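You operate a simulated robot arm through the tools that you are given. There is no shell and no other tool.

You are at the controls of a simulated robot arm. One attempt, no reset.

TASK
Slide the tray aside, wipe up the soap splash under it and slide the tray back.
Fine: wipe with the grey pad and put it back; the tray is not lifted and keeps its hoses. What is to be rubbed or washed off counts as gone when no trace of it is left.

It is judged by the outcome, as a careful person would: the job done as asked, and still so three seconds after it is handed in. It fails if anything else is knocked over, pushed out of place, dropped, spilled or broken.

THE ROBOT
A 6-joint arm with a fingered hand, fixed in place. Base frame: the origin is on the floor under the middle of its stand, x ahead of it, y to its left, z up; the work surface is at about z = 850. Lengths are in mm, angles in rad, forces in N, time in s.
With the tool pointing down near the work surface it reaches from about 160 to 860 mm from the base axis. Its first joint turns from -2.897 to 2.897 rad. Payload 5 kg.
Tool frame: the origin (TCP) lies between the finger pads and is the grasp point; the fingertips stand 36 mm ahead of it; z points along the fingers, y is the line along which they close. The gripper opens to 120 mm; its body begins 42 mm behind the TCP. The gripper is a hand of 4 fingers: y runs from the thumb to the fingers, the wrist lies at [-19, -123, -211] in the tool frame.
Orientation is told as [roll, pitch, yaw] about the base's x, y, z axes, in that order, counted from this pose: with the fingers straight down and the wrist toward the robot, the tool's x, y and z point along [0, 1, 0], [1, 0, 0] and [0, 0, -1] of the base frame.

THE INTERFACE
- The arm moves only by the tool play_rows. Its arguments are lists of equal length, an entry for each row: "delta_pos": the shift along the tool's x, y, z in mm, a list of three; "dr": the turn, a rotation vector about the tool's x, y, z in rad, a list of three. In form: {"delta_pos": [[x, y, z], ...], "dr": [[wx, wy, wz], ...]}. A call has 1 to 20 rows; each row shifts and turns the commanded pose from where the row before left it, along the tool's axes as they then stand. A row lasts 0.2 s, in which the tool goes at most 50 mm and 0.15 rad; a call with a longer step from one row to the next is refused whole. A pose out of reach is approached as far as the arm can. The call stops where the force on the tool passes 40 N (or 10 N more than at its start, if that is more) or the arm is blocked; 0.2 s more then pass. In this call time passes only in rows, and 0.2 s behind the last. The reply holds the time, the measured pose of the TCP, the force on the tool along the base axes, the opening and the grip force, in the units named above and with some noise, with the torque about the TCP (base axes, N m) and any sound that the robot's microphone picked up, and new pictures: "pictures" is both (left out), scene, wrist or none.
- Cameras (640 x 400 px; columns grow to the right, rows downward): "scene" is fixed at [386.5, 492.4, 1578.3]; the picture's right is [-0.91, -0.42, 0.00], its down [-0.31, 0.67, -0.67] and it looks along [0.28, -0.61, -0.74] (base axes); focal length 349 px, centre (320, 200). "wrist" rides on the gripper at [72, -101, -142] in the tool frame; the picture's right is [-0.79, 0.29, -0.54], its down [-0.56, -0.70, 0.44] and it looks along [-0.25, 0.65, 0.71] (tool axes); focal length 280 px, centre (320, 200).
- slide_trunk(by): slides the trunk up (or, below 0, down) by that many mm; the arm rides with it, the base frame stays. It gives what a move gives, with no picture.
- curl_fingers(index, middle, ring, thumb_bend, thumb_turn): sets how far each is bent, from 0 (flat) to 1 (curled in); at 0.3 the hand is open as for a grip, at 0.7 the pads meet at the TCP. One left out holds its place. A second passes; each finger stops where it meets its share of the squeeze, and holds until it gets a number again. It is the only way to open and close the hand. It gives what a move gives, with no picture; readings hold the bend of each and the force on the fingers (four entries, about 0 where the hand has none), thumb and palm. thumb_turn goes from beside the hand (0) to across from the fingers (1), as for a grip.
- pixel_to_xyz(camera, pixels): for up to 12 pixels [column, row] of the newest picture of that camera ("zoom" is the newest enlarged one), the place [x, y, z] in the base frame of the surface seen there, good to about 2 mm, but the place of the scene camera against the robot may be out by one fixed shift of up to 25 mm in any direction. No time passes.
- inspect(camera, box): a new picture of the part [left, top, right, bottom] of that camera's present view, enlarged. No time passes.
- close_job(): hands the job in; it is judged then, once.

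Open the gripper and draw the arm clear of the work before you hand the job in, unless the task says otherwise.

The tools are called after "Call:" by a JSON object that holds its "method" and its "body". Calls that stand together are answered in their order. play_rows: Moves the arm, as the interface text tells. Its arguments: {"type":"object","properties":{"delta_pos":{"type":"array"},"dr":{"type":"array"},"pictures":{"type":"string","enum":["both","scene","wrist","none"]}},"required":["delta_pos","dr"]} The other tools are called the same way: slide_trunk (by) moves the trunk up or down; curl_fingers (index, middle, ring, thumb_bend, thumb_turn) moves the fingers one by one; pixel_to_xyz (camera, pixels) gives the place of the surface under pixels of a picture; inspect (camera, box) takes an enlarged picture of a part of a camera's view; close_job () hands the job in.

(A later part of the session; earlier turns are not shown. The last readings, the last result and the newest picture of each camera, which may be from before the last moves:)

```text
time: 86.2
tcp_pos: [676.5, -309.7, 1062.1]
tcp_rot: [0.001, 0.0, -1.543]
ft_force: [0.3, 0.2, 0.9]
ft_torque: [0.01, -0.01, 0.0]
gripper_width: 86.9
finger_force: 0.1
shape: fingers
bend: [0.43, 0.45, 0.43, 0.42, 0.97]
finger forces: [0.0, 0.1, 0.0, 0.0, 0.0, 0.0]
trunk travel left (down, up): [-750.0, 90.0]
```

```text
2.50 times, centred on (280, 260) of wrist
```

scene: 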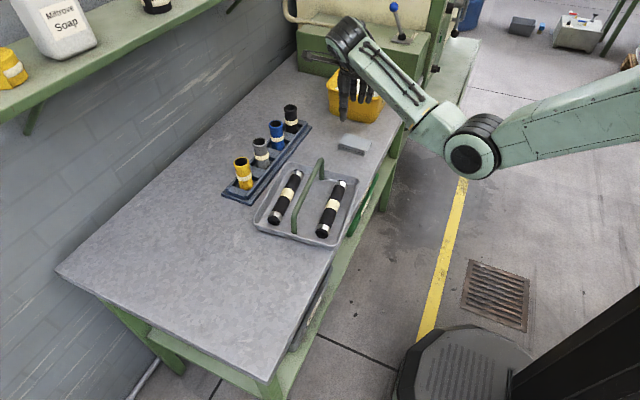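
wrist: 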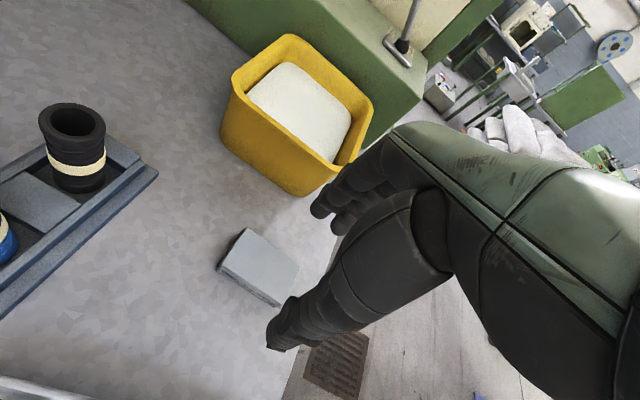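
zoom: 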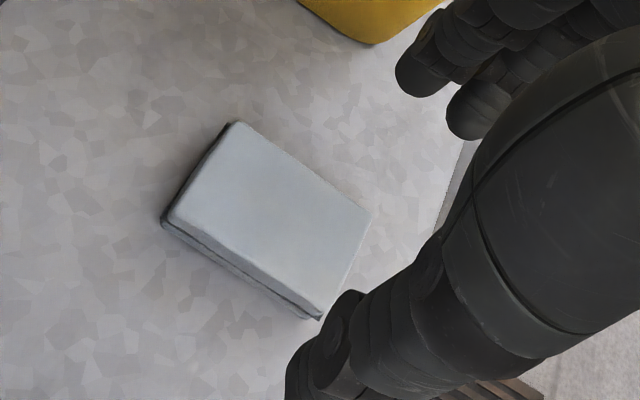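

I'll measure the pad's corners against the originals (711,−390), (629,−383), (637,−325), (718,−337).

Call:
{"method": "pixel_to_xyz", "body": {"camera": "zoom", "pixels": [[240, 128], [365, 214], [320, 303], [178, 206], [275, 215], [165, 222], [312, 316]]}}

```text
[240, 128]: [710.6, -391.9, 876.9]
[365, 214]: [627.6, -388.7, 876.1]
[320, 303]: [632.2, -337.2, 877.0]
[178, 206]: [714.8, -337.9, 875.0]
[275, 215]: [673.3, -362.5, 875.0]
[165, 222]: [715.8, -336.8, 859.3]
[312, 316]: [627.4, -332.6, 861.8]
```

The pad is back within about 5 mm and 4° of where it was. Now for the tray's return: I'll measure its current pose, first moving the hand over the tray and turning it to a suitable yaw.

Call:
{"method": "inspect", "body": {"camera": "scene", "box": [210, 130, 400, 250]}}

Call:
{"method": "pixel_to_xyz", "body": {"camera": "zoom", "pixels": [[192, 232], [393, 293], [455, 125], [275, 85], [294, 258], [290, 210], [345, 80], [353, 118], [320, 140], [305, 170]]}}

```text
3.33 times, centred on (305, 190) of scene
```

zoom: 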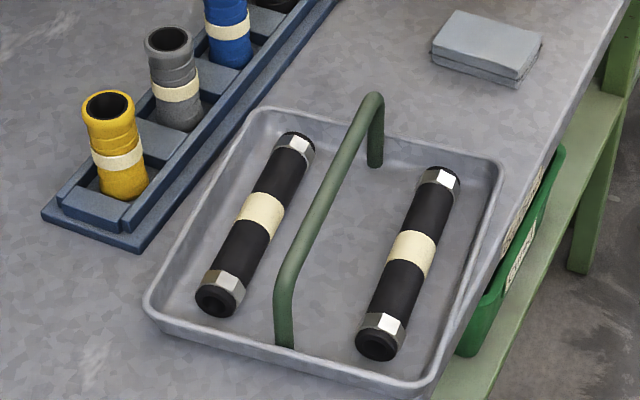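

```text
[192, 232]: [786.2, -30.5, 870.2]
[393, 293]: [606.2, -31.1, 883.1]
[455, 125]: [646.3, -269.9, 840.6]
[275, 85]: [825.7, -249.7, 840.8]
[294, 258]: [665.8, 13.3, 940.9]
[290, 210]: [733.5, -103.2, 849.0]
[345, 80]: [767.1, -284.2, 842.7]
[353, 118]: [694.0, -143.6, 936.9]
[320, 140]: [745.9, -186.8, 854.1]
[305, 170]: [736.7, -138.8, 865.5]
```

The tray is clear in this view. I'll read its rim corners, the bar ends and the leg feet.

Call:
{"method": "pixel_to_xyz", "body": {"camera": "zoom", "pixels": [[147, 302], [415, 392], [501, 168], [262, 112], [285, 345], [375, 163], [372, 98], [283, 285], [330, 180], [345, 150], [305, 228], [297, 250]]}}

```text
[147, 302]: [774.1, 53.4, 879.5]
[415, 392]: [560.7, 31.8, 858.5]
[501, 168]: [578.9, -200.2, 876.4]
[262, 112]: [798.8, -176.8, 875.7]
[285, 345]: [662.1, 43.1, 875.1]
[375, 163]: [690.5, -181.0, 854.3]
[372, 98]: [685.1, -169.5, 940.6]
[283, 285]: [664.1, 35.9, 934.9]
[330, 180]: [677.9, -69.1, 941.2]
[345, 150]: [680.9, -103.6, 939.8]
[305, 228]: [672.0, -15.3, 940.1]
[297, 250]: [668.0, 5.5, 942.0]
```

In scene coordinates, the bar centre is now at (674.5,−66.8) against an original (680.8,198.5), and the tray is turned +5.4°. So the tray needs about +265 mm in y, +6 mm in x and −0.094 rad. I'll bring the hand back over the tray and yaw it to about +0.55.

Call:
{"method": "play_rows", "body": {"delta_pos": [[0, -40, 0], [0, -40, 0], [0, -40, 0], [0, -40, 0], [0, 0, 0], [0, 0, 0], [0, 0, 0], [0, 0, 0], [0, 0, 0], [0, 0, 0], [0, 0, 0], [0, 0, 0], [0, 0, 0], [0, 0, 0], [0, 0, 0], [0, 0, 0], [0, 0, 0], [0, 0, 0], [0, 0, 0], [0, 0, 0]], "dr": [[0, 0, 0], [0, 0, 0], [0, 0, 0], [0, 0, 0], [0, 0, -0.1305], [0, 0, -0.1305], [0, 0, -0.1305], [0, 0, -0.1305], [0, 0, -0.1305], [0, 0, -0.1305], [0, 0, -0.1305], [0, 0, -0.1305], [0, 0, -0.1305], [0, 0, -0.1305], [0, 0, -0.1305], [0, 0, -0.1305], [0, 0, -0.1305], [0, 0, -0.1305], [0, 0, -0.1305], [0, 0, -0.1305]]}}

```text
time: 90.4
tcp_pos: [673.6, -152.2, 1061.1]
tcp_rot: [0.001, 0.0, 0.548]
ft_force: [0.3, -0.4, 0.8]
ft_torque: [-0.02, 0.0, 0.04]
gripper_width: 86.6
finger_force: 0.0
shape: fingers
bend: [0.43, 0.45, 0.43, 0.42, 0.97]
finger forces: [0.1, 0.0, 0.0, 0.0, 0.0, 0.1]
trunk travel left (down, up): [-750.0, 90.0]
```

scene: 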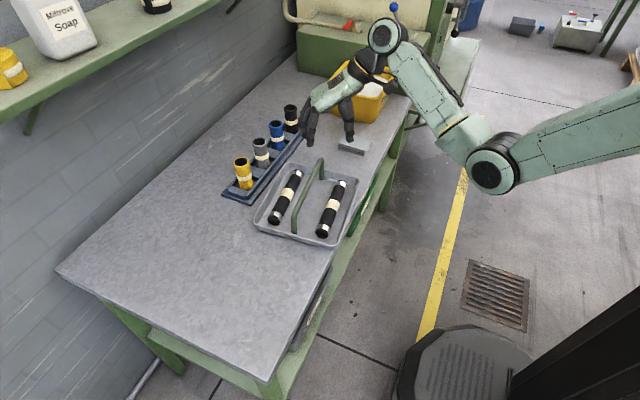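
wrist: 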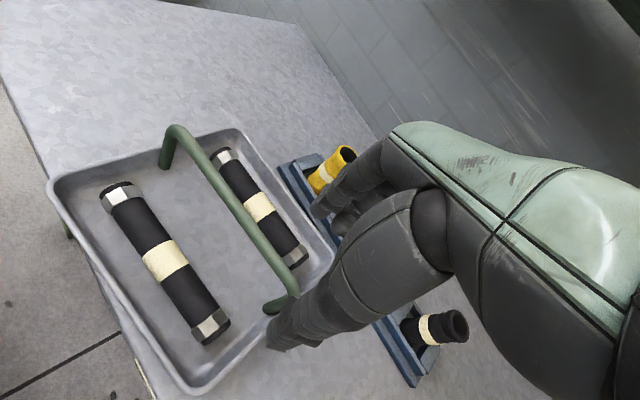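

The bar is in the wrist view from (178,130) to (290,285). I'll measure it.

Call:
{"method": "pixel_to_xyz", "body": {"camera": "wrist", "pixels": [[183, 134], [200, 155], [220, 180], [240, 210], [260, 237], [280, 262], [288, 278], [206, 160], [230, 195]]}}

```text
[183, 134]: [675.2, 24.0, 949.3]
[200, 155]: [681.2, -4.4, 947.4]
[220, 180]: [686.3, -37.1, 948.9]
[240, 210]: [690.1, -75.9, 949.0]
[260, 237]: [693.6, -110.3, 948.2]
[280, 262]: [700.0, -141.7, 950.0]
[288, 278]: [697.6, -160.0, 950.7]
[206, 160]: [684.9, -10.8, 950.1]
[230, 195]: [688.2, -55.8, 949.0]
```

The bar centre is at about (690,−60) with yaw ≈ +0.12. I'll move over it and descend to straddle it.

Call:
{"method": "play_rows", "body": {"delta_pos": [[23.4, 20.7, 0], [23.4, 20.7, 0], [23.3, 20.6, 0], [0, 0, 30], [0, 0, 30], [0, 0, 25]], "dr": [[0, 0, 0], [0, 0, 0], [0, 0, 0], [0, 0, 0], [0, 0, 0], [0, 0, 0]]}}

Call:
{"method": "inspect", "body": {"camera": "wrist", "box": [160, 100, 440, 320]}}

Call:
{"method": "inspect", "body": {"camera": "scene", "box": [250, 130, 370, 250]}}

```text
time: 91.8
tcp_pos: [689.8, -58.5, 976.0]
tcp_rot: [-0.001, 0.0, 0.546]
ft_force: [-0.5, 1.0, 0.3]
ft_torque: [0.04, 0.0, -0.03]
gripper_width: 86.5
finger_force: 0.1
shape: fingers
bend: [0.43, 0.45, 0.43, 0.42, 0.97]
finger forces: [0.0, 0.0, 0.0, 0.0, 0.0, 0.0]
trunk travel left (down, up): [-750.0, 90.0]
```

scene: 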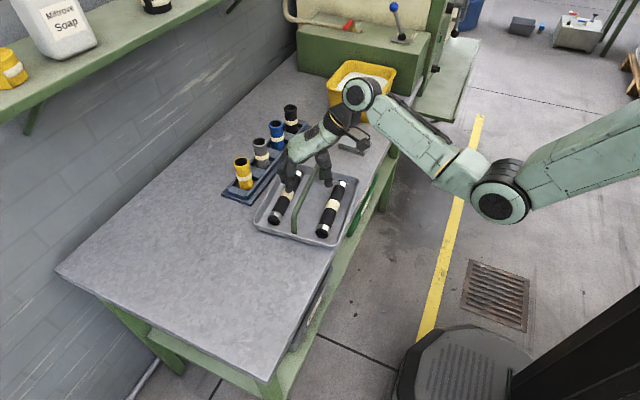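
wrist: 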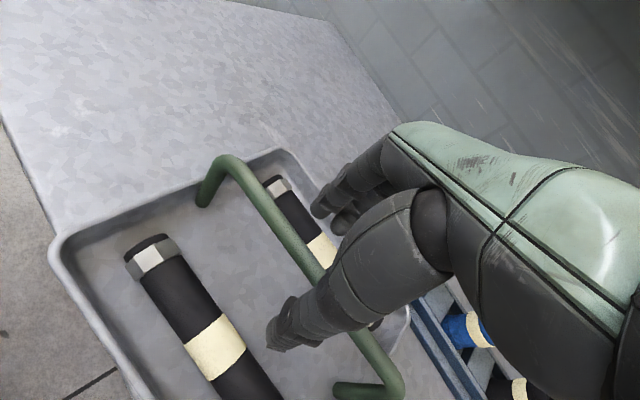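

```text
1.82 times, centred on (300, 210) of wrist
```

zoom: 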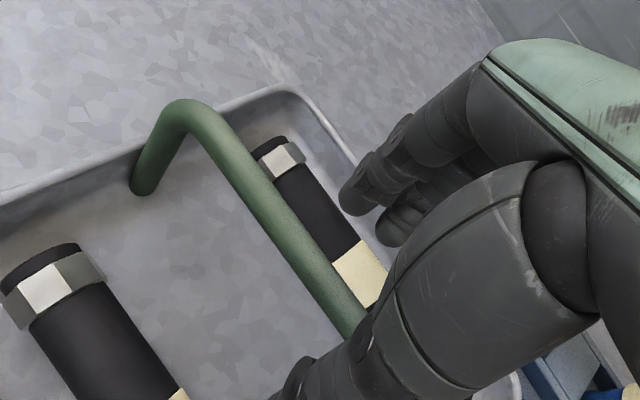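

```text
3.33 times, centred on (310, 190) of scene
```

zoom: 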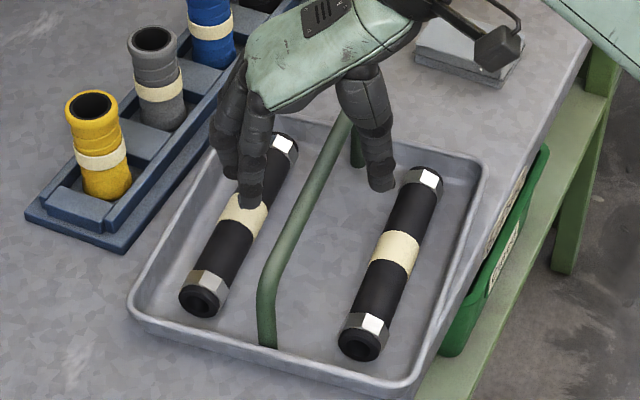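

The hand straddles the bar cleanly. I'll descend to z≈945 and close in stages.

Call:
{"method": "play_rows", "body": {"delta_pos": [[0, 0, 16], [0, 0, 15]], "dr": [[0, 0, 0], [0, 0, 0]], "pictures": "none"}}

Call:
{"method": "curl_fingers", "body": {"index": 0.6, "middle": 0.6, "ring": 0.6, "thumb_bend": 0.6}}

Call:
{"method": "inspect", "body": {"camera": "wrist", "box": [160, 100, 440, 320]}}

```text
time: 92.4
tcp_pos: [690.4, -59.5, 944.7]
tcp_rot: [0.002, 0.001, 0.548]
ft_force: [0.7, 0.8, 0.0]
ft_torque: [-0.03, -0.05, 0.04]
gripper_width: 86.5
finger_force: 0.1
shape: fingers
bend: [0.43, 0.45, 0.43, 0.42, 0.97]
finger forces: [0.1, 0.0, 0.1, 0.0, 0.0, 0.0]
trunk travel left (down, up): [-750.0, 90.0]
```

```text
time: 93.4
tcp_pos: [689.5, -59.1, 945.4]
tcp_rot: [-0.001, 0.001, 0.548]
ft_force: [0.2, -0.4, -0.9]
ft_torque: [-0.04, 0.02, 0.02]
gripper_width: 35.0
finger_force: 0.1
shape: fingers
bend: [0.6, 0.6, 0.6, 0.6, 0.97]
finger forces: [0.1, 0.0, 0.0, 0.1, 0.0, 0.0]
trunk travel left (down, up): [-750.0, 90.0]
```

```text
1.82 times, centred on (300, 210) of wrist
```

zoom: 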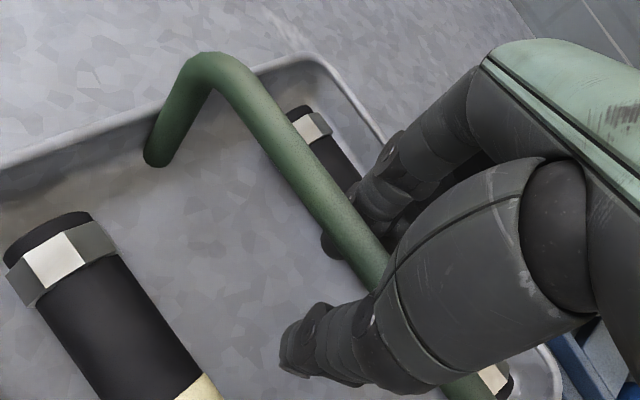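

No contact so far. I'll close the loop under the bar to 0.72 and watch the vertical force.

Call:
{"method": "curl_fingers", "body": {"index": 0.7, "middle": 0.7, "ring": 0.7, "thumb_bend": 0.7}}

Call:
{"method": "inspect", "body": {"camera": "wrist", "box": [160, 100, 440, 320]}}

Call:
{"method": "inspect", "body": {"camera": "scene", "box": [210, 130, 400, 250]}}

```text
time: 94.4
tcp_pos: [689.2, -59.2, 945.7]
tcp_rot: [0.0, 0.0, 0.547]
ft_force: [1.5, 1.2, -0.7]
ft_torque: [0.03, -0.01, -0.04]
gripper_width: 7.1
finger_force: 1.2
shape: fingers
bend: [0.69, 0.7, 0.7, 0.7, 0.97]
finger forces: [1.7, 0.0, 0.0, 0.1, 0.0, 0.1]
trunk travel left (down, up): [-750.0, 90.0]
```

```text
1.82 times, centred on (300, 210) of wrist
```

zoom: 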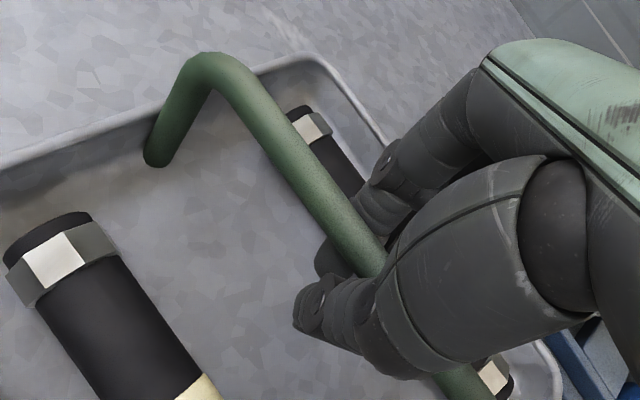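

```text
3.33 times, centred on (305, 190) of scene
```

zoom: 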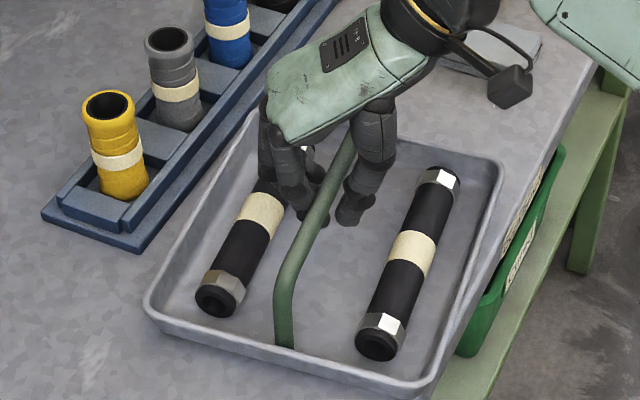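

The index finger touches the bar lightly. I'll centre the hand by 3 mm toward the fingers, lower it 2 mm, and close the loop the rest of the way.

Call:
{"method": "play_rows", "body": {"delta_pos": [[0, 3, 2]], "dr": [[0, 0, 0]], "pictures": "none"}}

Call:
{"method": "curl_fingers", "body": {"index": 0.75, "middle": 0.75, "ring": 0.75, "thumb_bend": 0.74}}

Call:
{"method": "inspect", "body": {"camera": "scene", "box": [210, 130, 400, 250]}}

Call:
{"method": "inspect", "body": {"camera": "wrist", "box": [160, 100, 440, 320]}}

```text
time: 94.8
tcp_pos: [691.6, -58.4, 943.9]
tcp_rot: [-0.001, -0.001, 0.547]
ft_force: [0.8, -0.2, -0.2]
ft_torque: [-0.01, 0.0, -0.03]
gripper_width: 5.9
finger_force: 0.1
shape: fingers
bend: [0.7, 0.7, 0.7, 0.7, 0.97]
finger forces: [0.0, 0.0, 0.0, 0.0, 0.0, 0.0]
trunk travel left (down, up): [-750.0, 90.0]
```

```text
time: 95.8
tcp_pos: [690.6, -58.6, 943.4]
tcp_rot: [0.002, 0.0, 0.547]
ft_force: [-0.1, 0.0, -0.2]
ft_torque: [-0.01, 0.03, -0.02]
gripper_width: 0.0
finger_force: 0.1
shape: fingers
bend: [0.74, 0.75, 0.75, 0.72, 0.97]
finger forces: [0.0, 0.0, 0.0, 0.0, 0.1, 0.2]
trunk travel left (down, up): [-750.0, 90.0]
```

```text
3.33 times, centred on (305, 190) of scene
```

zoom: 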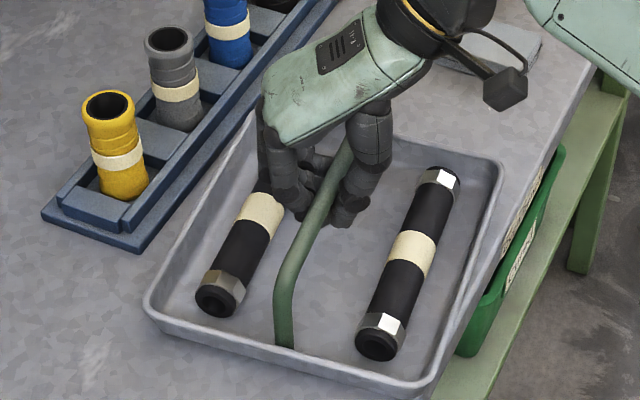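

```text
1.82 times, centred on (300, 210) of wrist
```

zoom: 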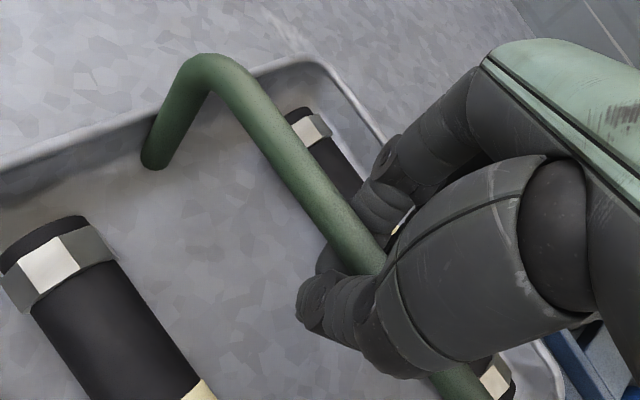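

The loop is closed around the bar with zero load. I'll start dragging along +y and see how the tray follows.

Call:
{"method": "play_rows", "body": {"delta_pos": [[12.8, 7.8, 0], [12.8, 7.8, 0], [12.8, 7.8, 0], [12.8, 7.8, 0]], "dr": [[0, 0, 0], [0, 0, 0], [0, 0, 0], [0, 0, 0]]}}

Call:
{"method": "inspect", "body": {"camera": "scene", "box": [200, 150, 390, 270]}}

```text
time: 96.8
tcp_pos: [690.7, 1.8, 943.7]
tcp_rot: [-0.001, 0.001, 0.544]
ft_force: [-1.1, -0.9, -0.8]
ft_torque: [0.0, 0.04, 0.01]
gripper_width: 0.0
finger_force: 0.6
shape: fingers
bend: [0.74, 0.75, 0.75, 0.72, 0.97]
finger forces: [0.0, 0.0, 0.1, 0.1, 1.1, 0.0]
trunk travel left (down, up): [-750.0, 90.0]
```

scene: 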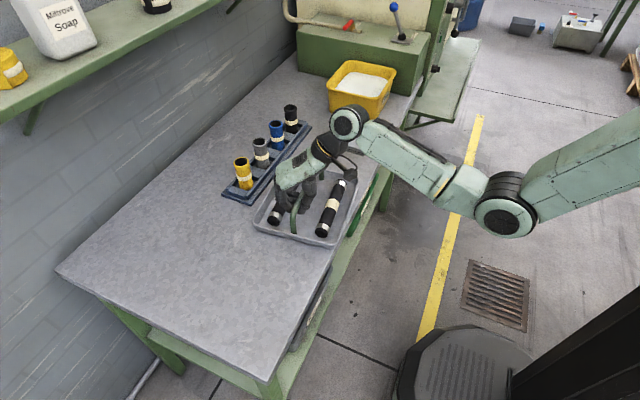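
wrist: 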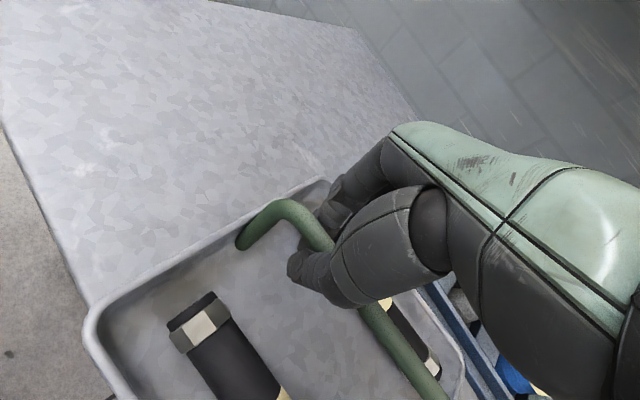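

```text
3.33 times, centred on (295, 210) of scene
```

zoom: 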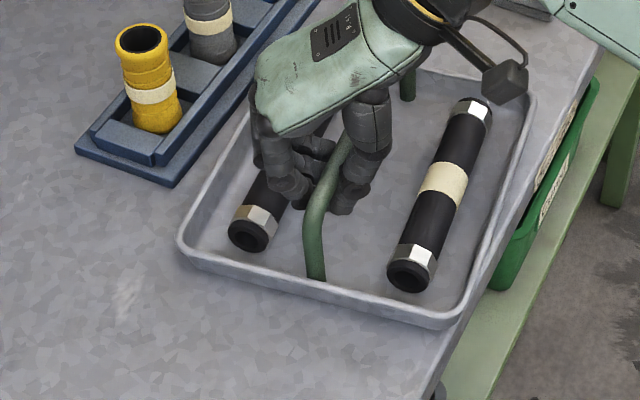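

The hand slid along the bar toward the +y leg. I'll keep going until it bears on that leg and tows the tray from its leading end.

Call:
{"method": "play_rows", "body": {"delta_pos": [[8.5, 5.2, 0], [8.5, 5.2, 0], [8.5, 5.2, 0], [8.5, 5.2, 0], [8.5, 5.2, 0]], "dr": [[0, 0, 0], [0, 0, 0], [0, 0, 0], [0, 0, 0], [0, 0, 0]]}}

Call:
{"method": "inspect", "body": {"camera": "scene", "box": [200, 150, 390, 270]}}

```text
time: 98.0
tcp_pos: [692.5, 52.7, 943.9]
tcp_rot: [-0.001, 0.0, 0.548]
ft_force: [-0.6, -2.8, 0.5]
ft_torque: [-0.02, -0.02, -0.03]
gripper_width: 0.0
finger_force: 0.4
shape: fingers
bend: [0.74, 0.75, 0.75, 0.72, 0.97]
finger forces: [0.1, 0.1, 0.0, 0.0, 1.2, 0.0]
trunk travel left (down, up): [-750.0, 90.0]
```

scene: 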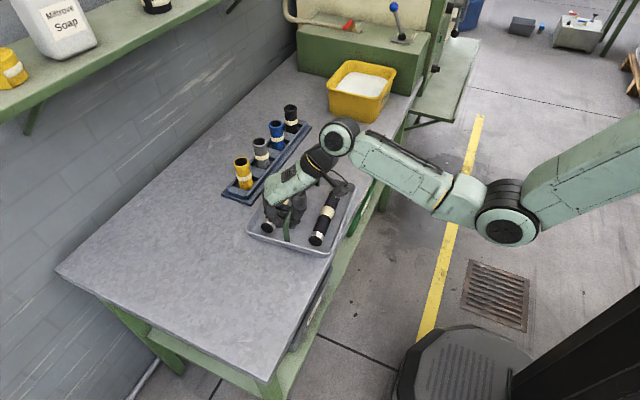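
wrist: 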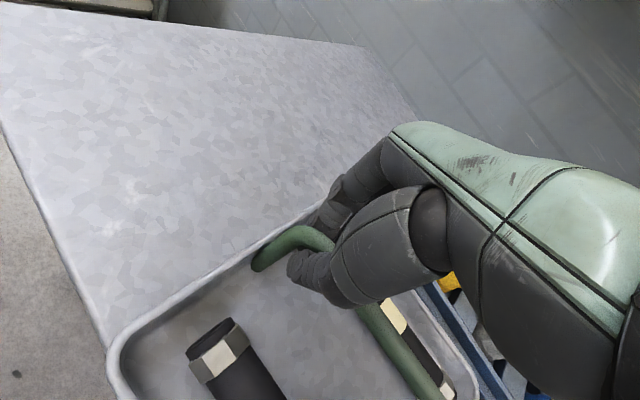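

```text
3.33 times, centred on (295, 210) of scene
```

zoom: 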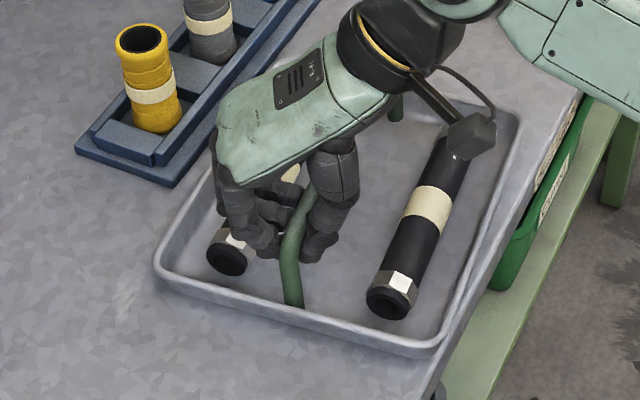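

The hand now bears on the leg and tows the tray with only about 3 N. I'll continue along +y.

Call:
{"method": "play_rows", "body": {"delta_pos": [[12.8, 7.8, 0], [12.8, 7.8, 0], [12.8, 7.8, 0], [12.8, 7.8, 0], [12.8, 7.8, 0]], "dr": [[0, 0, 0], [0, 0, 0], [0, 0, 0], [0, 0, 0], [0, 0, 0]]}}

Call:
{"method": "inspect", "body": {"camera": "scene", "box": [180, 170, 370, 290]}}

```text
time: 99.2
tcp_pos: [693.0, 126.7, 943.7]
tcp_rot: [0.0, 0.0, 0.545]
ft_force: [0.0, -2.5, -0.5]
ft_torque: [-0.02, -0.03, -0.03]
gripper_width: 0.2
finger_force: 0.8
shape: fingers
bend: [0.74, 0.75, 0.75, 0.72, 0.97]
finger forces: [0.0, 0.0, 0.0, 0.0, 1.3, 0.1]
trunk travel left (down, up): [-750.0, 90.0]
```

scene: 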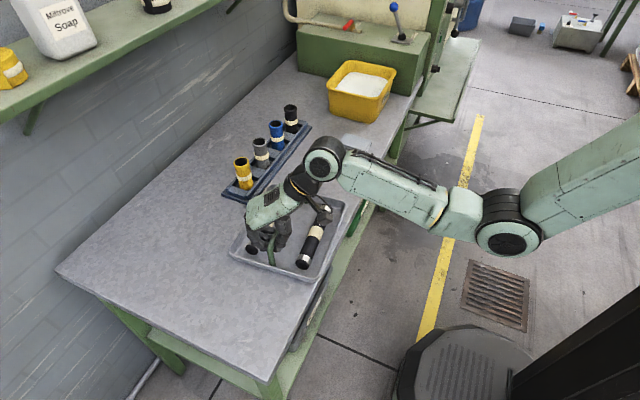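
wrist: 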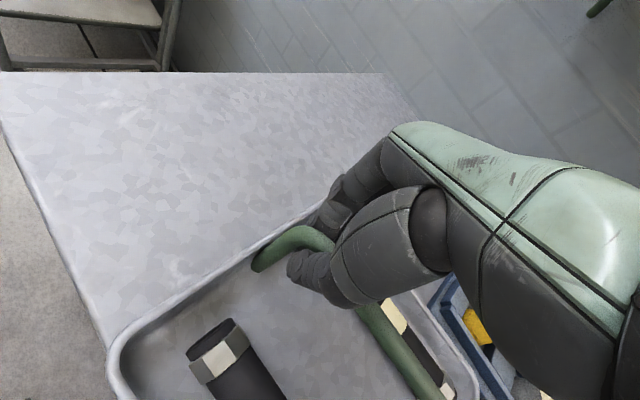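

```text
3.33 times, centred on (275, 230) of scene
```

zoom: 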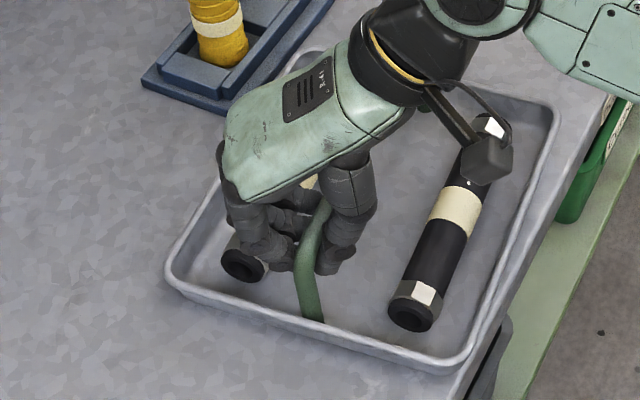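

It's towing well. I'll check the tray pose now.

Call:
{"method": "pixel_to_xyz", "body": {"camera": "zoom", "pixels": [[168, 280], [450, 371], [556, 108], [312, 316], [311, 270], [325, 225], [495, 240], [300, 330]]}}

```text
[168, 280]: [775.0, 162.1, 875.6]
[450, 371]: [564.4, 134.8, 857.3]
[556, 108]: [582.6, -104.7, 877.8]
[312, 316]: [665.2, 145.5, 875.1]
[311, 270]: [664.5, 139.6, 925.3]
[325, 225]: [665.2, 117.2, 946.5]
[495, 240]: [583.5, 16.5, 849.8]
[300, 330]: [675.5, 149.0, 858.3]
```

The tray is about +8° off and needs roughly +163 mm in y. Pulling the leading leg along a line slightly toward +x (15 mm over 160 mm) should also straighten it. I'll do the first half.

Call:
{"method": "play_rows", "body": {"delta_pos": [[12.9, 9.6, 0], [12.9, 9.6, 0], [12.9, 9.6, 0], [12.9, 9.6, 0], [12.9, 9.6, 0]], "dr": [[0, 0, 0], [0, 0, 0], [0, 0, 0], [0, 0, 0], [0, 0, 0]]}}

Call:
{"method": "inspect", "body": {"camera": "scene", "box": [160, 200, 350, 320]}}

```text
time: 100.4
tcp_pos: [700.1, 207.7, 942.4]
tcp_rot: [0.001, 0.0, 0.547]
ft_force: [-0.1, -1.0, 1.8]
ft_torque: [-0.01, -0.02, -0.01]
gripper_width: 0.1
finger_force: 0.7
shape: fingers
bend: [0.74, 0.75, 0.75, 0.72, 0.97]
finger forces: [0.1, 0.1, 0.0, 0.0, 1.6, 0.0]
trunk travel left (down, up): [-750.0, 90.0]
```

scene: 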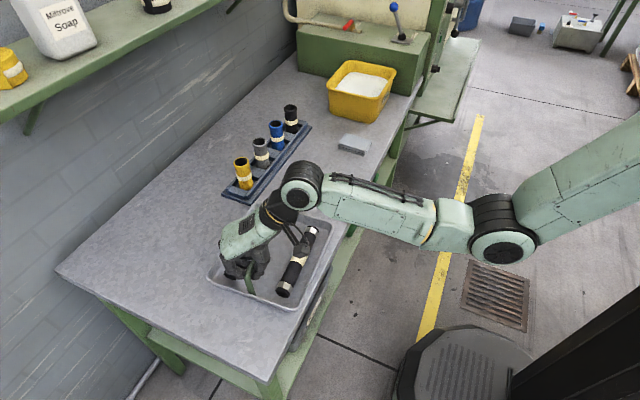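
wrist: 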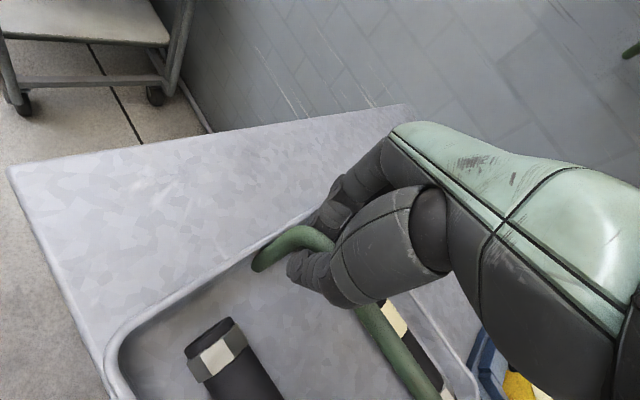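

```text
3.33 times, centred on (255, 260) of scene
```

zoom: 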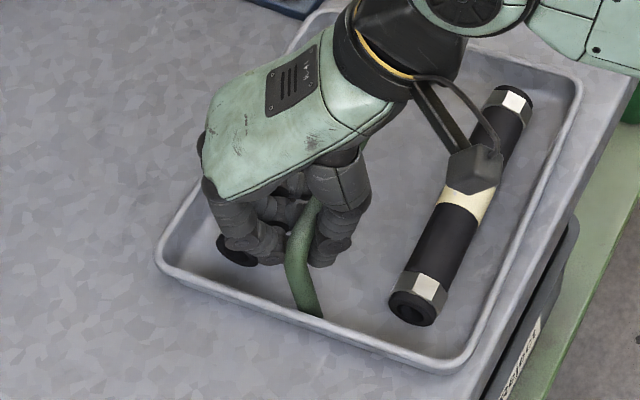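

Call:
{"method": "pixel_to_xyz", "body": {"camera": "zoom", "pixels": [[158, 255], [443, 370], [581, 85], [318, 313], [440, 372], [575, 82], [163, 262]]}}

```text
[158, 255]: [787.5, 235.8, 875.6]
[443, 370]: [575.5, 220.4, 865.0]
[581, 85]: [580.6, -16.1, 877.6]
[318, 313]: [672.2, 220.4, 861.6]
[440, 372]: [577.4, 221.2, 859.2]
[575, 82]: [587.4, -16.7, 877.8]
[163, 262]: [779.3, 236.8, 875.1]
```

The yaw error is down to about +5° with 85 mm left for the leg. I'll continue with a slightly stronger +x component.

Call:
{"method": "play_rows", "body": {"delta_pos": [[11.1, 9.1, 0], [11.1, 9.1, 0], [11.1, 9.1, 0], [11.1, 9.1, 0], [11.1, 9.1, 0]], "dr": [[0, 0, 0], [0, 0, 0], [0, 0, 0], [0, 0, 0], [0, 0, 0]]}}

Call:
{"method": "inspect", "body": {"camera": "scene", "box": [160, 210, 350, 370]}}

Call:
{"method": "pixel_to_xyz", "body": {"camera": "zoom", "pixels": [[140, 232], [352, 347], [488, 115], [258, 292]]}}

```text
time: 101.6
tcp_pos: [710.3, 278.1, 942.9]
tcp_rot: [0.001, -0.002, 0.546]
ft_force: [-0.8, -0.7, -0.7]
ft_torque: [-0.03, -0.01, -0.03]
gripper_width: 0.1
finger_force: 0.9
shape: fingers
bend: [0.74, 0.75, 0.75, 0.72, 0.97]
finger forces: [0.0, 0.0, 0.1, 0.1, 2.1, 0.0]
trunk travel left (down, up): [-750.0, 90.0]
```

scene: 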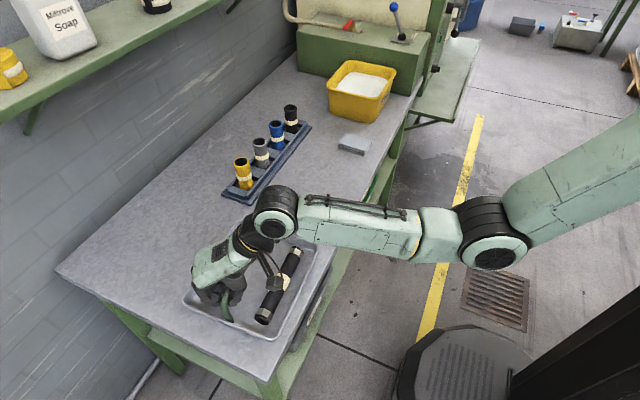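
wrist: 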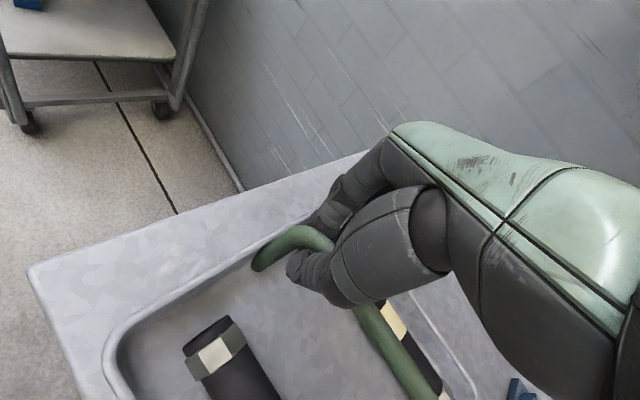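

```text
2.50 times, centred on (255, 290) of scene
```

zoom: 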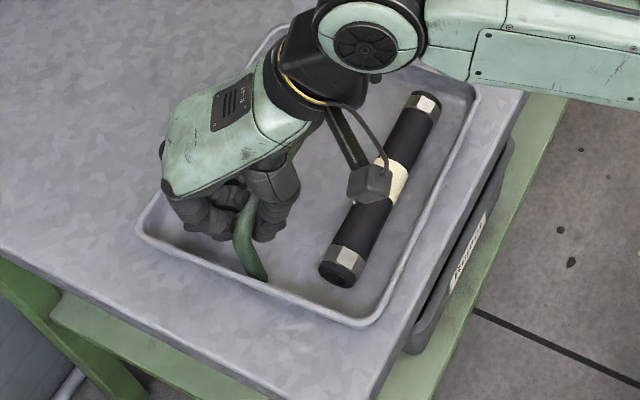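

```text
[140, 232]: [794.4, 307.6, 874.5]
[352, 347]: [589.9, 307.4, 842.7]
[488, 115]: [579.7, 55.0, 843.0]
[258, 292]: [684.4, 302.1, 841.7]
```

The left corner is already back at its original pixel (140,232), while the near side is about 20 mm short. I'll measure the actual corners.

Call:
{"method": "pixel_to_xyz", "body": {"camera": "zoom", "pixels": [[138, 228], [352, 323], [481, 93], [345, 320], [262, 275], [476, 90], [141, 235]]}}

Call:
{"method": "inspect", "body": {"camera": "scene", "box": [170, 220, 340, 350]}}

```text
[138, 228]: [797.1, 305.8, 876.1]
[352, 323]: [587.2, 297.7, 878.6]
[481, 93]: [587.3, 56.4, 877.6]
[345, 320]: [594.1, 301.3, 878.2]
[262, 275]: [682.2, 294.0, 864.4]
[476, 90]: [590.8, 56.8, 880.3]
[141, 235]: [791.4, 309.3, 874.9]
```

```text
3.08 times, centred on (255, 285) of scene
```

zoom: 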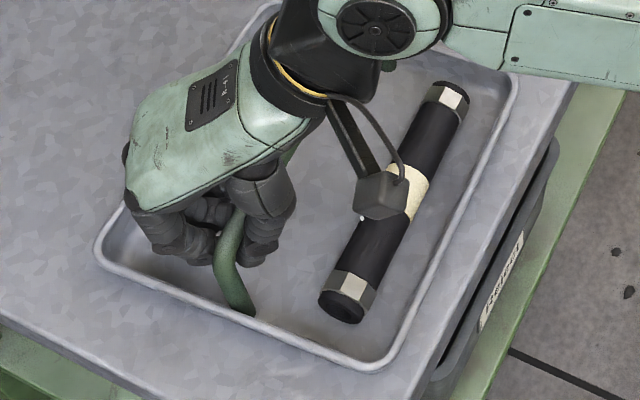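

A rigid fit says the tray needs about +11 mm in y, −9 mm in x and −0.065 rad. First I'll tow the last 11 mm in +y with the leg.

Call:
{"method": "play_rows", "body": {"delta_pos": [[4.7, 2.8, 0], [4.7, 2.8, 0]], "dr": [[0, 0, 0], [0, 0, 0]], "pictures": "scene"}}

Call:
{"method": "inspect", "body": {"camera": "scene", "box": [160, 210, 350, 370]}}

```text
time: 102.2
tcp_pos: [710.6, 288.7, 943.0]
tcp_rot: [0.001, 0.0, 0.545]
ft_force: [0.3, -2.2, -1.0]
ft_torque: [-0.07, -0.04, -0.01]
gripper_width: 0.0
finger_force: 1.2
shape: fingers
bend: [0.74, 0.75, 0.75, 0.72, 0.97]
finger forces: [0.0, 0.0, 0.0, 0.0, 1.9, 0.1]
trunk travel left (down, up): [-750.0, 90.0]
```

scene: 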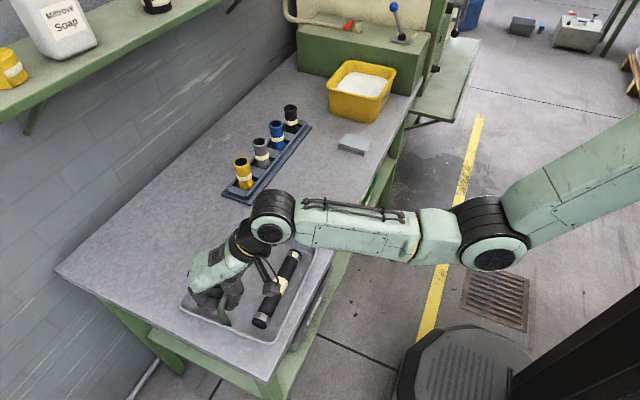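

```text
2.50 times, centred on (255, 290) of scene
```

zoom: 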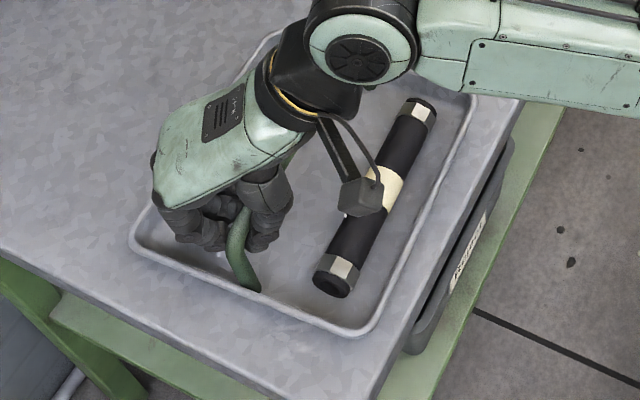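

The leg is now about at its original y. I'll open the hand and rise to get a clear view of the tray.

Call:
{"method": "curl_fingers", "body": {"index": 0.5, "middle": 0.5, "ring": 0.5, "thumb_bend": 0.5}}

Call:
{"method": "play_rows", "body": {"delta_pos": [[0, 0, -20], [0, 0, -30], [0, 0, -35], [-40, 0, -20], [-40, 0, 0], [-40, 0, 0], [-40, 0, 0], [-40, 0, 0], [-40, 0, 0]], "dr": [[0, 0, 0], [0, 0, 0], [0, 0, 0], [0, 0, 0], [0, 0, 0], [0, 0, 0], [0, 0, 0], [0, 0, 0], [0, 0, 0]]}}

Call:
{"method": "inspect", "body": {"camera": "scene", "box": [160, 210, 350, 370]}}

```text
time: 103.2
tcp_pos: [710.1, 288.9, 943.1]
tcp_rot: [0.002, 0.0, 0.548]
ft_force: [0.4, 0.1, 0.7]
ft_torque: [0.03, 0.0, 0.01]
gripper_width: 63.8
finger_force: 0.1
shape: fingers
bend: [0.5, 0.5, 0.5, 0.5, 0.97]
finger forces: [0.0, 0.1, 0.0, 0.1, 0.0, 0.1]
trunk travel left (down, up): [-750.0, 90.0]
```

```text
time: 105.2
tcp_pos: [835.4, 82.4, 1048.7]
tcp_rot: [0.002, 0.0, 0.545]
ft_force: [-0.1, -1.4, 0.2]
ft_torque: [0.04, -0.04, 0.04]
gripper_width: 64.0
finger_force: 0.0
shape: fingers
bend: [0.5, 0.5, 0.5, 0.5, 0.98]
finger forces: [0.0, 0.0, 0.0, 0.1, 0.0, 0.0]
trunk travel left (down, up): [-750.0, 90.0]
```

scene: 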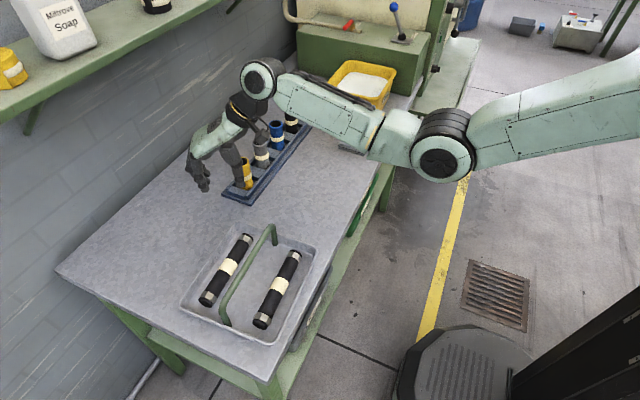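
wrist: 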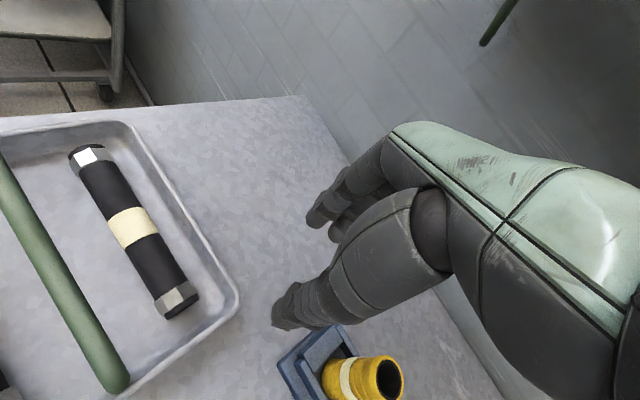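

```text
2.50 times, centred on (255, 290) of scene
```

zoom: 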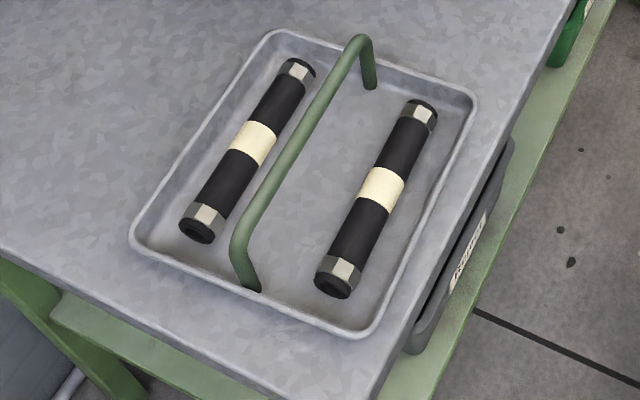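

The view of the tray is clear now. I'll measure the same features I recorded at the start: rim corners, bar and leg feet.

Call:
{"method": "pixel_to_xyz", "body": {"camera": "zoom", "pixels": [[133, 237], [358, 335], [473, 97], [276, 32], [239, 245], [356, 43], [257, 287], [370, 86], [300, 145], [320, 105], [253, 143], [381, 188]]}}

```text
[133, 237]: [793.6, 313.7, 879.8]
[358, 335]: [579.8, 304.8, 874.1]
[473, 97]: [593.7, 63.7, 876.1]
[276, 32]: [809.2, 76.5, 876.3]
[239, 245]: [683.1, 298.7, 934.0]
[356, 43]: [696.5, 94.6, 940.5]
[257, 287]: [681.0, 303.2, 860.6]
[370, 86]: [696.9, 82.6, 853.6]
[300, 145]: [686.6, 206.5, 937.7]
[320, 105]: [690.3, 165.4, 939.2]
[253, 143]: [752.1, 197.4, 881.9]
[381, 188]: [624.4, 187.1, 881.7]
```

The fit now is: the +y end is right (within 2 mm), the −y end of the bar is about 17 mm too far in +x, and yaw is +0.077 rad. I'll straddle the bar near its −y half with the hand square (yaw 0), then push it in −x with the row of fingers to straighten it.

Call:
{"method": "play_rows", "body": {"delta_pos": [[30.5, -17.4, 0], [30.5, -17.4, 0], [30.5, -17.4, 0], [30.5, -17.4, 0], [0, 0, 0], [0, 0, 0], [0, 0, 0], [0, 0, 0], [0, 0, 0]], "dr": [[0, 0, 0], [0, 0, 0], [0, 0, 0], [0, 0, 0], [0, 0, 0.109], [0, 0, 0.109], [0, 0, 0.109], [0, 0, 0.109], [0, 0, 0.109]]}}

Call:
{"method": "curl_fingers", "body": {"index": 0.52, "middle": 0.52, "ring": 0.52, "thumb_bend": 0.45}}

Call:
{"method": "pixel_to_xyz", "body": {"camera": "wrist", "pixels": [[180, 225], [215, 245], [250, 265], [290, 290], [200, 235]]}}

```text
time: 107.2
tcp_pos: [712.7, 151.8, 1047.7]
tcp_rot: [-0.001, 0.0, -0.001]
ft_force: [0.5, 0.2, 0.0]
ft_torque: [0.03, 0.0, 0.02]
gripper_width: 63.8
finger_force: 0.0
shape: fingers
bend: [0.5, 0.5, 0.5, 0.5, 0.98]
finger forces: [0.0, 0.0, 0.1, 0.0, 0.0, 0.0]
trunk travel left (down, up): [-750.0, 90.0]
```

scene: 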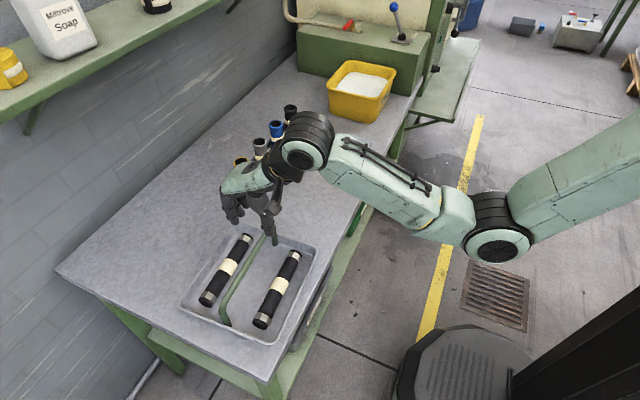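
wrist: 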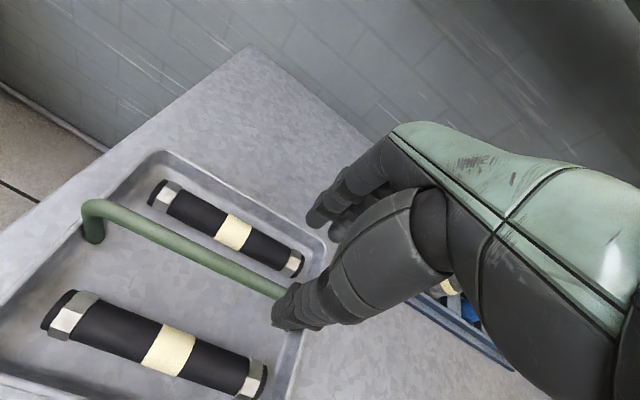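

```text
time: 108.2
tcp_pos: [711.4, 152.5, 1048.2]
tcp_rot: [0.0, 0.0, 0.001]
ft_force: [-0.6, 0.0, 0.3]
ft_torque: [0.0, 0.01, -0.04]
gripper_width: 68.6
finger_force: 0.0
shape: fingers
bend: [0.52, 0.52, 0.52, 0.45, 0.98]
finger forces: [0.1, 0.0, 0.0, 0.0, 0.1, 0.1]
trunk travel left (down, up): [-750.0, 90.0]
```

```text
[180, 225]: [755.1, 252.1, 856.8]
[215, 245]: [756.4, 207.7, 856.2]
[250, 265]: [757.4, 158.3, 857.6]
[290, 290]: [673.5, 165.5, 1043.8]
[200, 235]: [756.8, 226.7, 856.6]
```

I'll measure the bar line in this wrist view, from (110,212) to (280,290).

Call:
{"method": "pixel_to_xyz", "body": {"camera": "wrist", "pixels": [[110, 210], [140, 222], [170, 237], [200, 251], [230, 266], [260, 281], [275, 288]]}}

```text
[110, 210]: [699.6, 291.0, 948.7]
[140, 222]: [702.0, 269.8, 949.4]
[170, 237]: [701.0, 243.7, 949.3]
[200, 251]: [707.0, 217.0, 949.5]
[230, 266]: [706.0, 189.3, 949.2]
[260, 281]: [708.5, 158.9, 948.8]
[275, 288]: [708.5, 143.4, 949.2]
```

The bar at this y is x≈709, between the thumb (≈674) and the fingers (≈742). I'll descend to straddle it.

Call:
{"method": "play_rows", "body": {"delta_pos": [[0, 0, 35], [0, 0, 35], [0, 0, 25], [0, 0, 10]], "dr": [[0, 0, 0], [0, 0, 0], [0, 0, 0], [0, 0, 0]]}}

Call:
{"method": "inspect", "body": {"camera": "wrist", "box": [160, 120, 440, 340]}}

```text
time: 109.2
tcp_pos: [711.5, 151.6, 942.9]
tcp_rot: [-0.001, 0.001, 0.0]
ft_force: [-0.4, -1.0, -0.5]
ft_torque: [-0.01, 0.04, 0.03]
gripper_width: 68.8
finger_force: 0.1
shape: fingers
bend: [0.52, 0.52, 0.52, 0.45, 0.98]
finger forces: [0.0, 0.0, 0.0, 0.0, 0.0, 0.0]
trunk travel left (down, up): [-750.0, 90.0]
```

scene: 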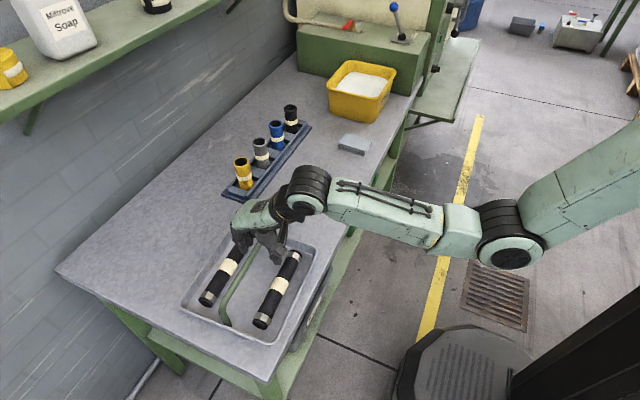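
wrist: 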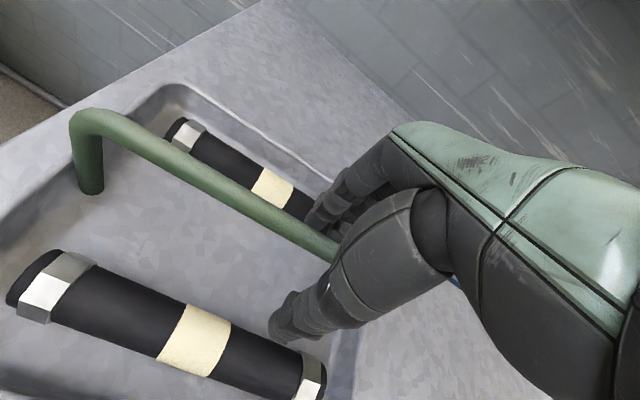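

```text
1.82 times, centred on (300, 230) of wrist
```

zoom: 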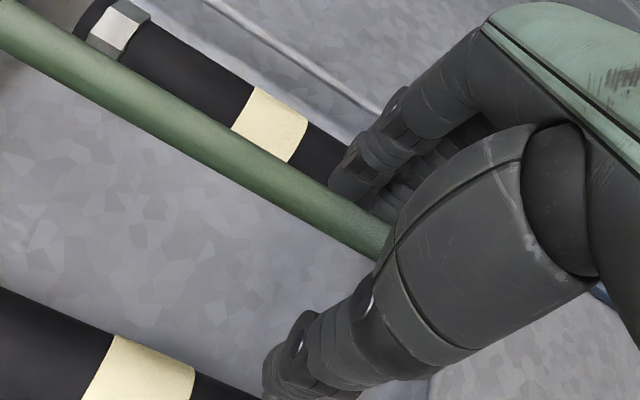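

The bar passes between thumb and fingers. I'll move the hand in −x in small steps until the fingers touch the bar.

Call:
{"method": "play_rows", "body": {"delta_pos": [[0, -4, 0], [0, -4, 0], [0, -4, 0], [0, -4, 0]], "dr": [[0, 0, 0], [0, 0, 0], [0, 0, 0], [0, 0, 0]], "pictures": "wrist"}}

Call:
{"method": "inspect", "body": {"camera": "wrist", "box": [160, 120, 440, 340]}}

```text
time: 110.2
tcp_pos: [695.6, 151.8, 944.3]
tcp_rot: [-0.001, 0.001, 0.0]
ft_force: [-1.0, -0.9, 0.5]
ft_torque: [0.02, 0.01, -0.02]
gripper_width: 68.6
finger_force: 0.0
shape: fingers
bend: [0.52, 0.52, 0.52, 0.45, 0.98]
finger forces: [0.2, 0.0, 0.0, 0.1, 0.1, 0.0]
trunk travel left (down, up): [-750.0, 90.0]
```

wrist: 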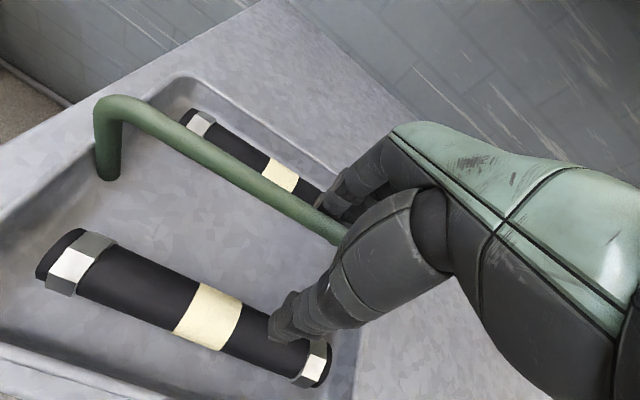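

```text
1.82 times, centred on (300, 230) of wrist
```

zoom: 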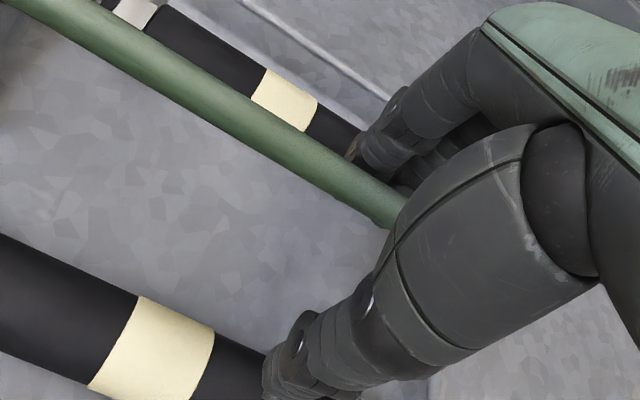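

Not in contact yet. I'll continue in −x.

Call:
{"method": "play_rows", "body": {"delta_pos": [[0, -4, 0], [0, -4, 0], [0, -4, 0]], "dr": [[0, 0, 0], [0, 0, 0], [0, 0, 0]], "pictures": "none"}}

```text
time: 111.0
tcp_pos: [685.0, 151.5, 944.5]
tcp_rot: [0.001, -0.001, 0.001]
ft_force: [0.7, -0.3, 1.0]
ft_torque: [-0.01, 0.04, 0.0]
gripper_width: 69.9
finger_force: 1.0
shape: fingers
bend: [0.51, 0.52, 0.52, 0.45, 0.98]
finger forces: [1.5, 0.1, 0.1, 0.0, 0.1, 0.0]
trunk travel left (down, up): [-750.0, 90.0]
```

The index finger touches the bar (1.5 N). I'll push 10 mm in −x and check the tray.

Call:
{"method": "play_rows", "body": {"delta_pos": [[0, -3.5, 0], [0, -3.5, 0], [0, -3, 0]], "dr": [[0, 0, 0], [0, 0, 0], [0, 0, 0]]}}

Call:
{"method": "inspect", "body": {"camera": "scene", "box": [160, 210, 350, 370]}}

```text
time: 111.8
tcp_pos: [674.5, 152.1, 942.1]
tcp_rot: [0.0, 0.0, 0.0]
ft_force: [2.5, -1.3, 0.8]
ft_torque: [0.01, -0.02, -0.09]
gripper_width: 70.7
finger_force: 1.1
shape: fingers
bend: [0.51, 0.52, 0.52, 0.45, 0.98]
finger forces: [2.6, 0.1, 0.1, 0.0, 0.0, 0.0]
trunk travel left (down, up): [-750.0, 90.0]
```

scene: 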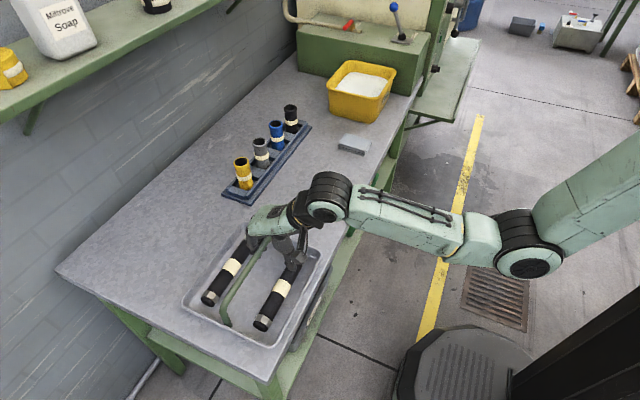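
wrist: 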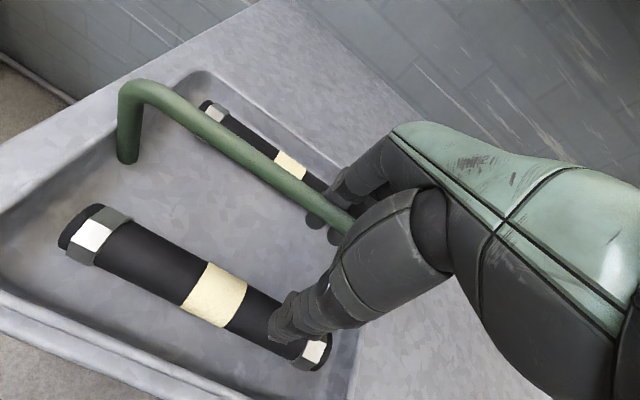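

```text
2.50 times, centred on (255, 290) of scene
```

zoom: 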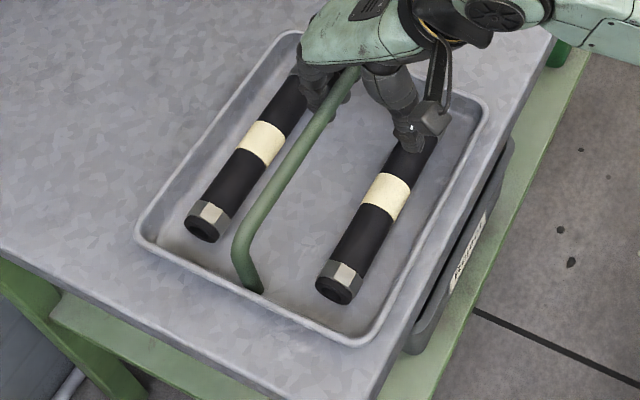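

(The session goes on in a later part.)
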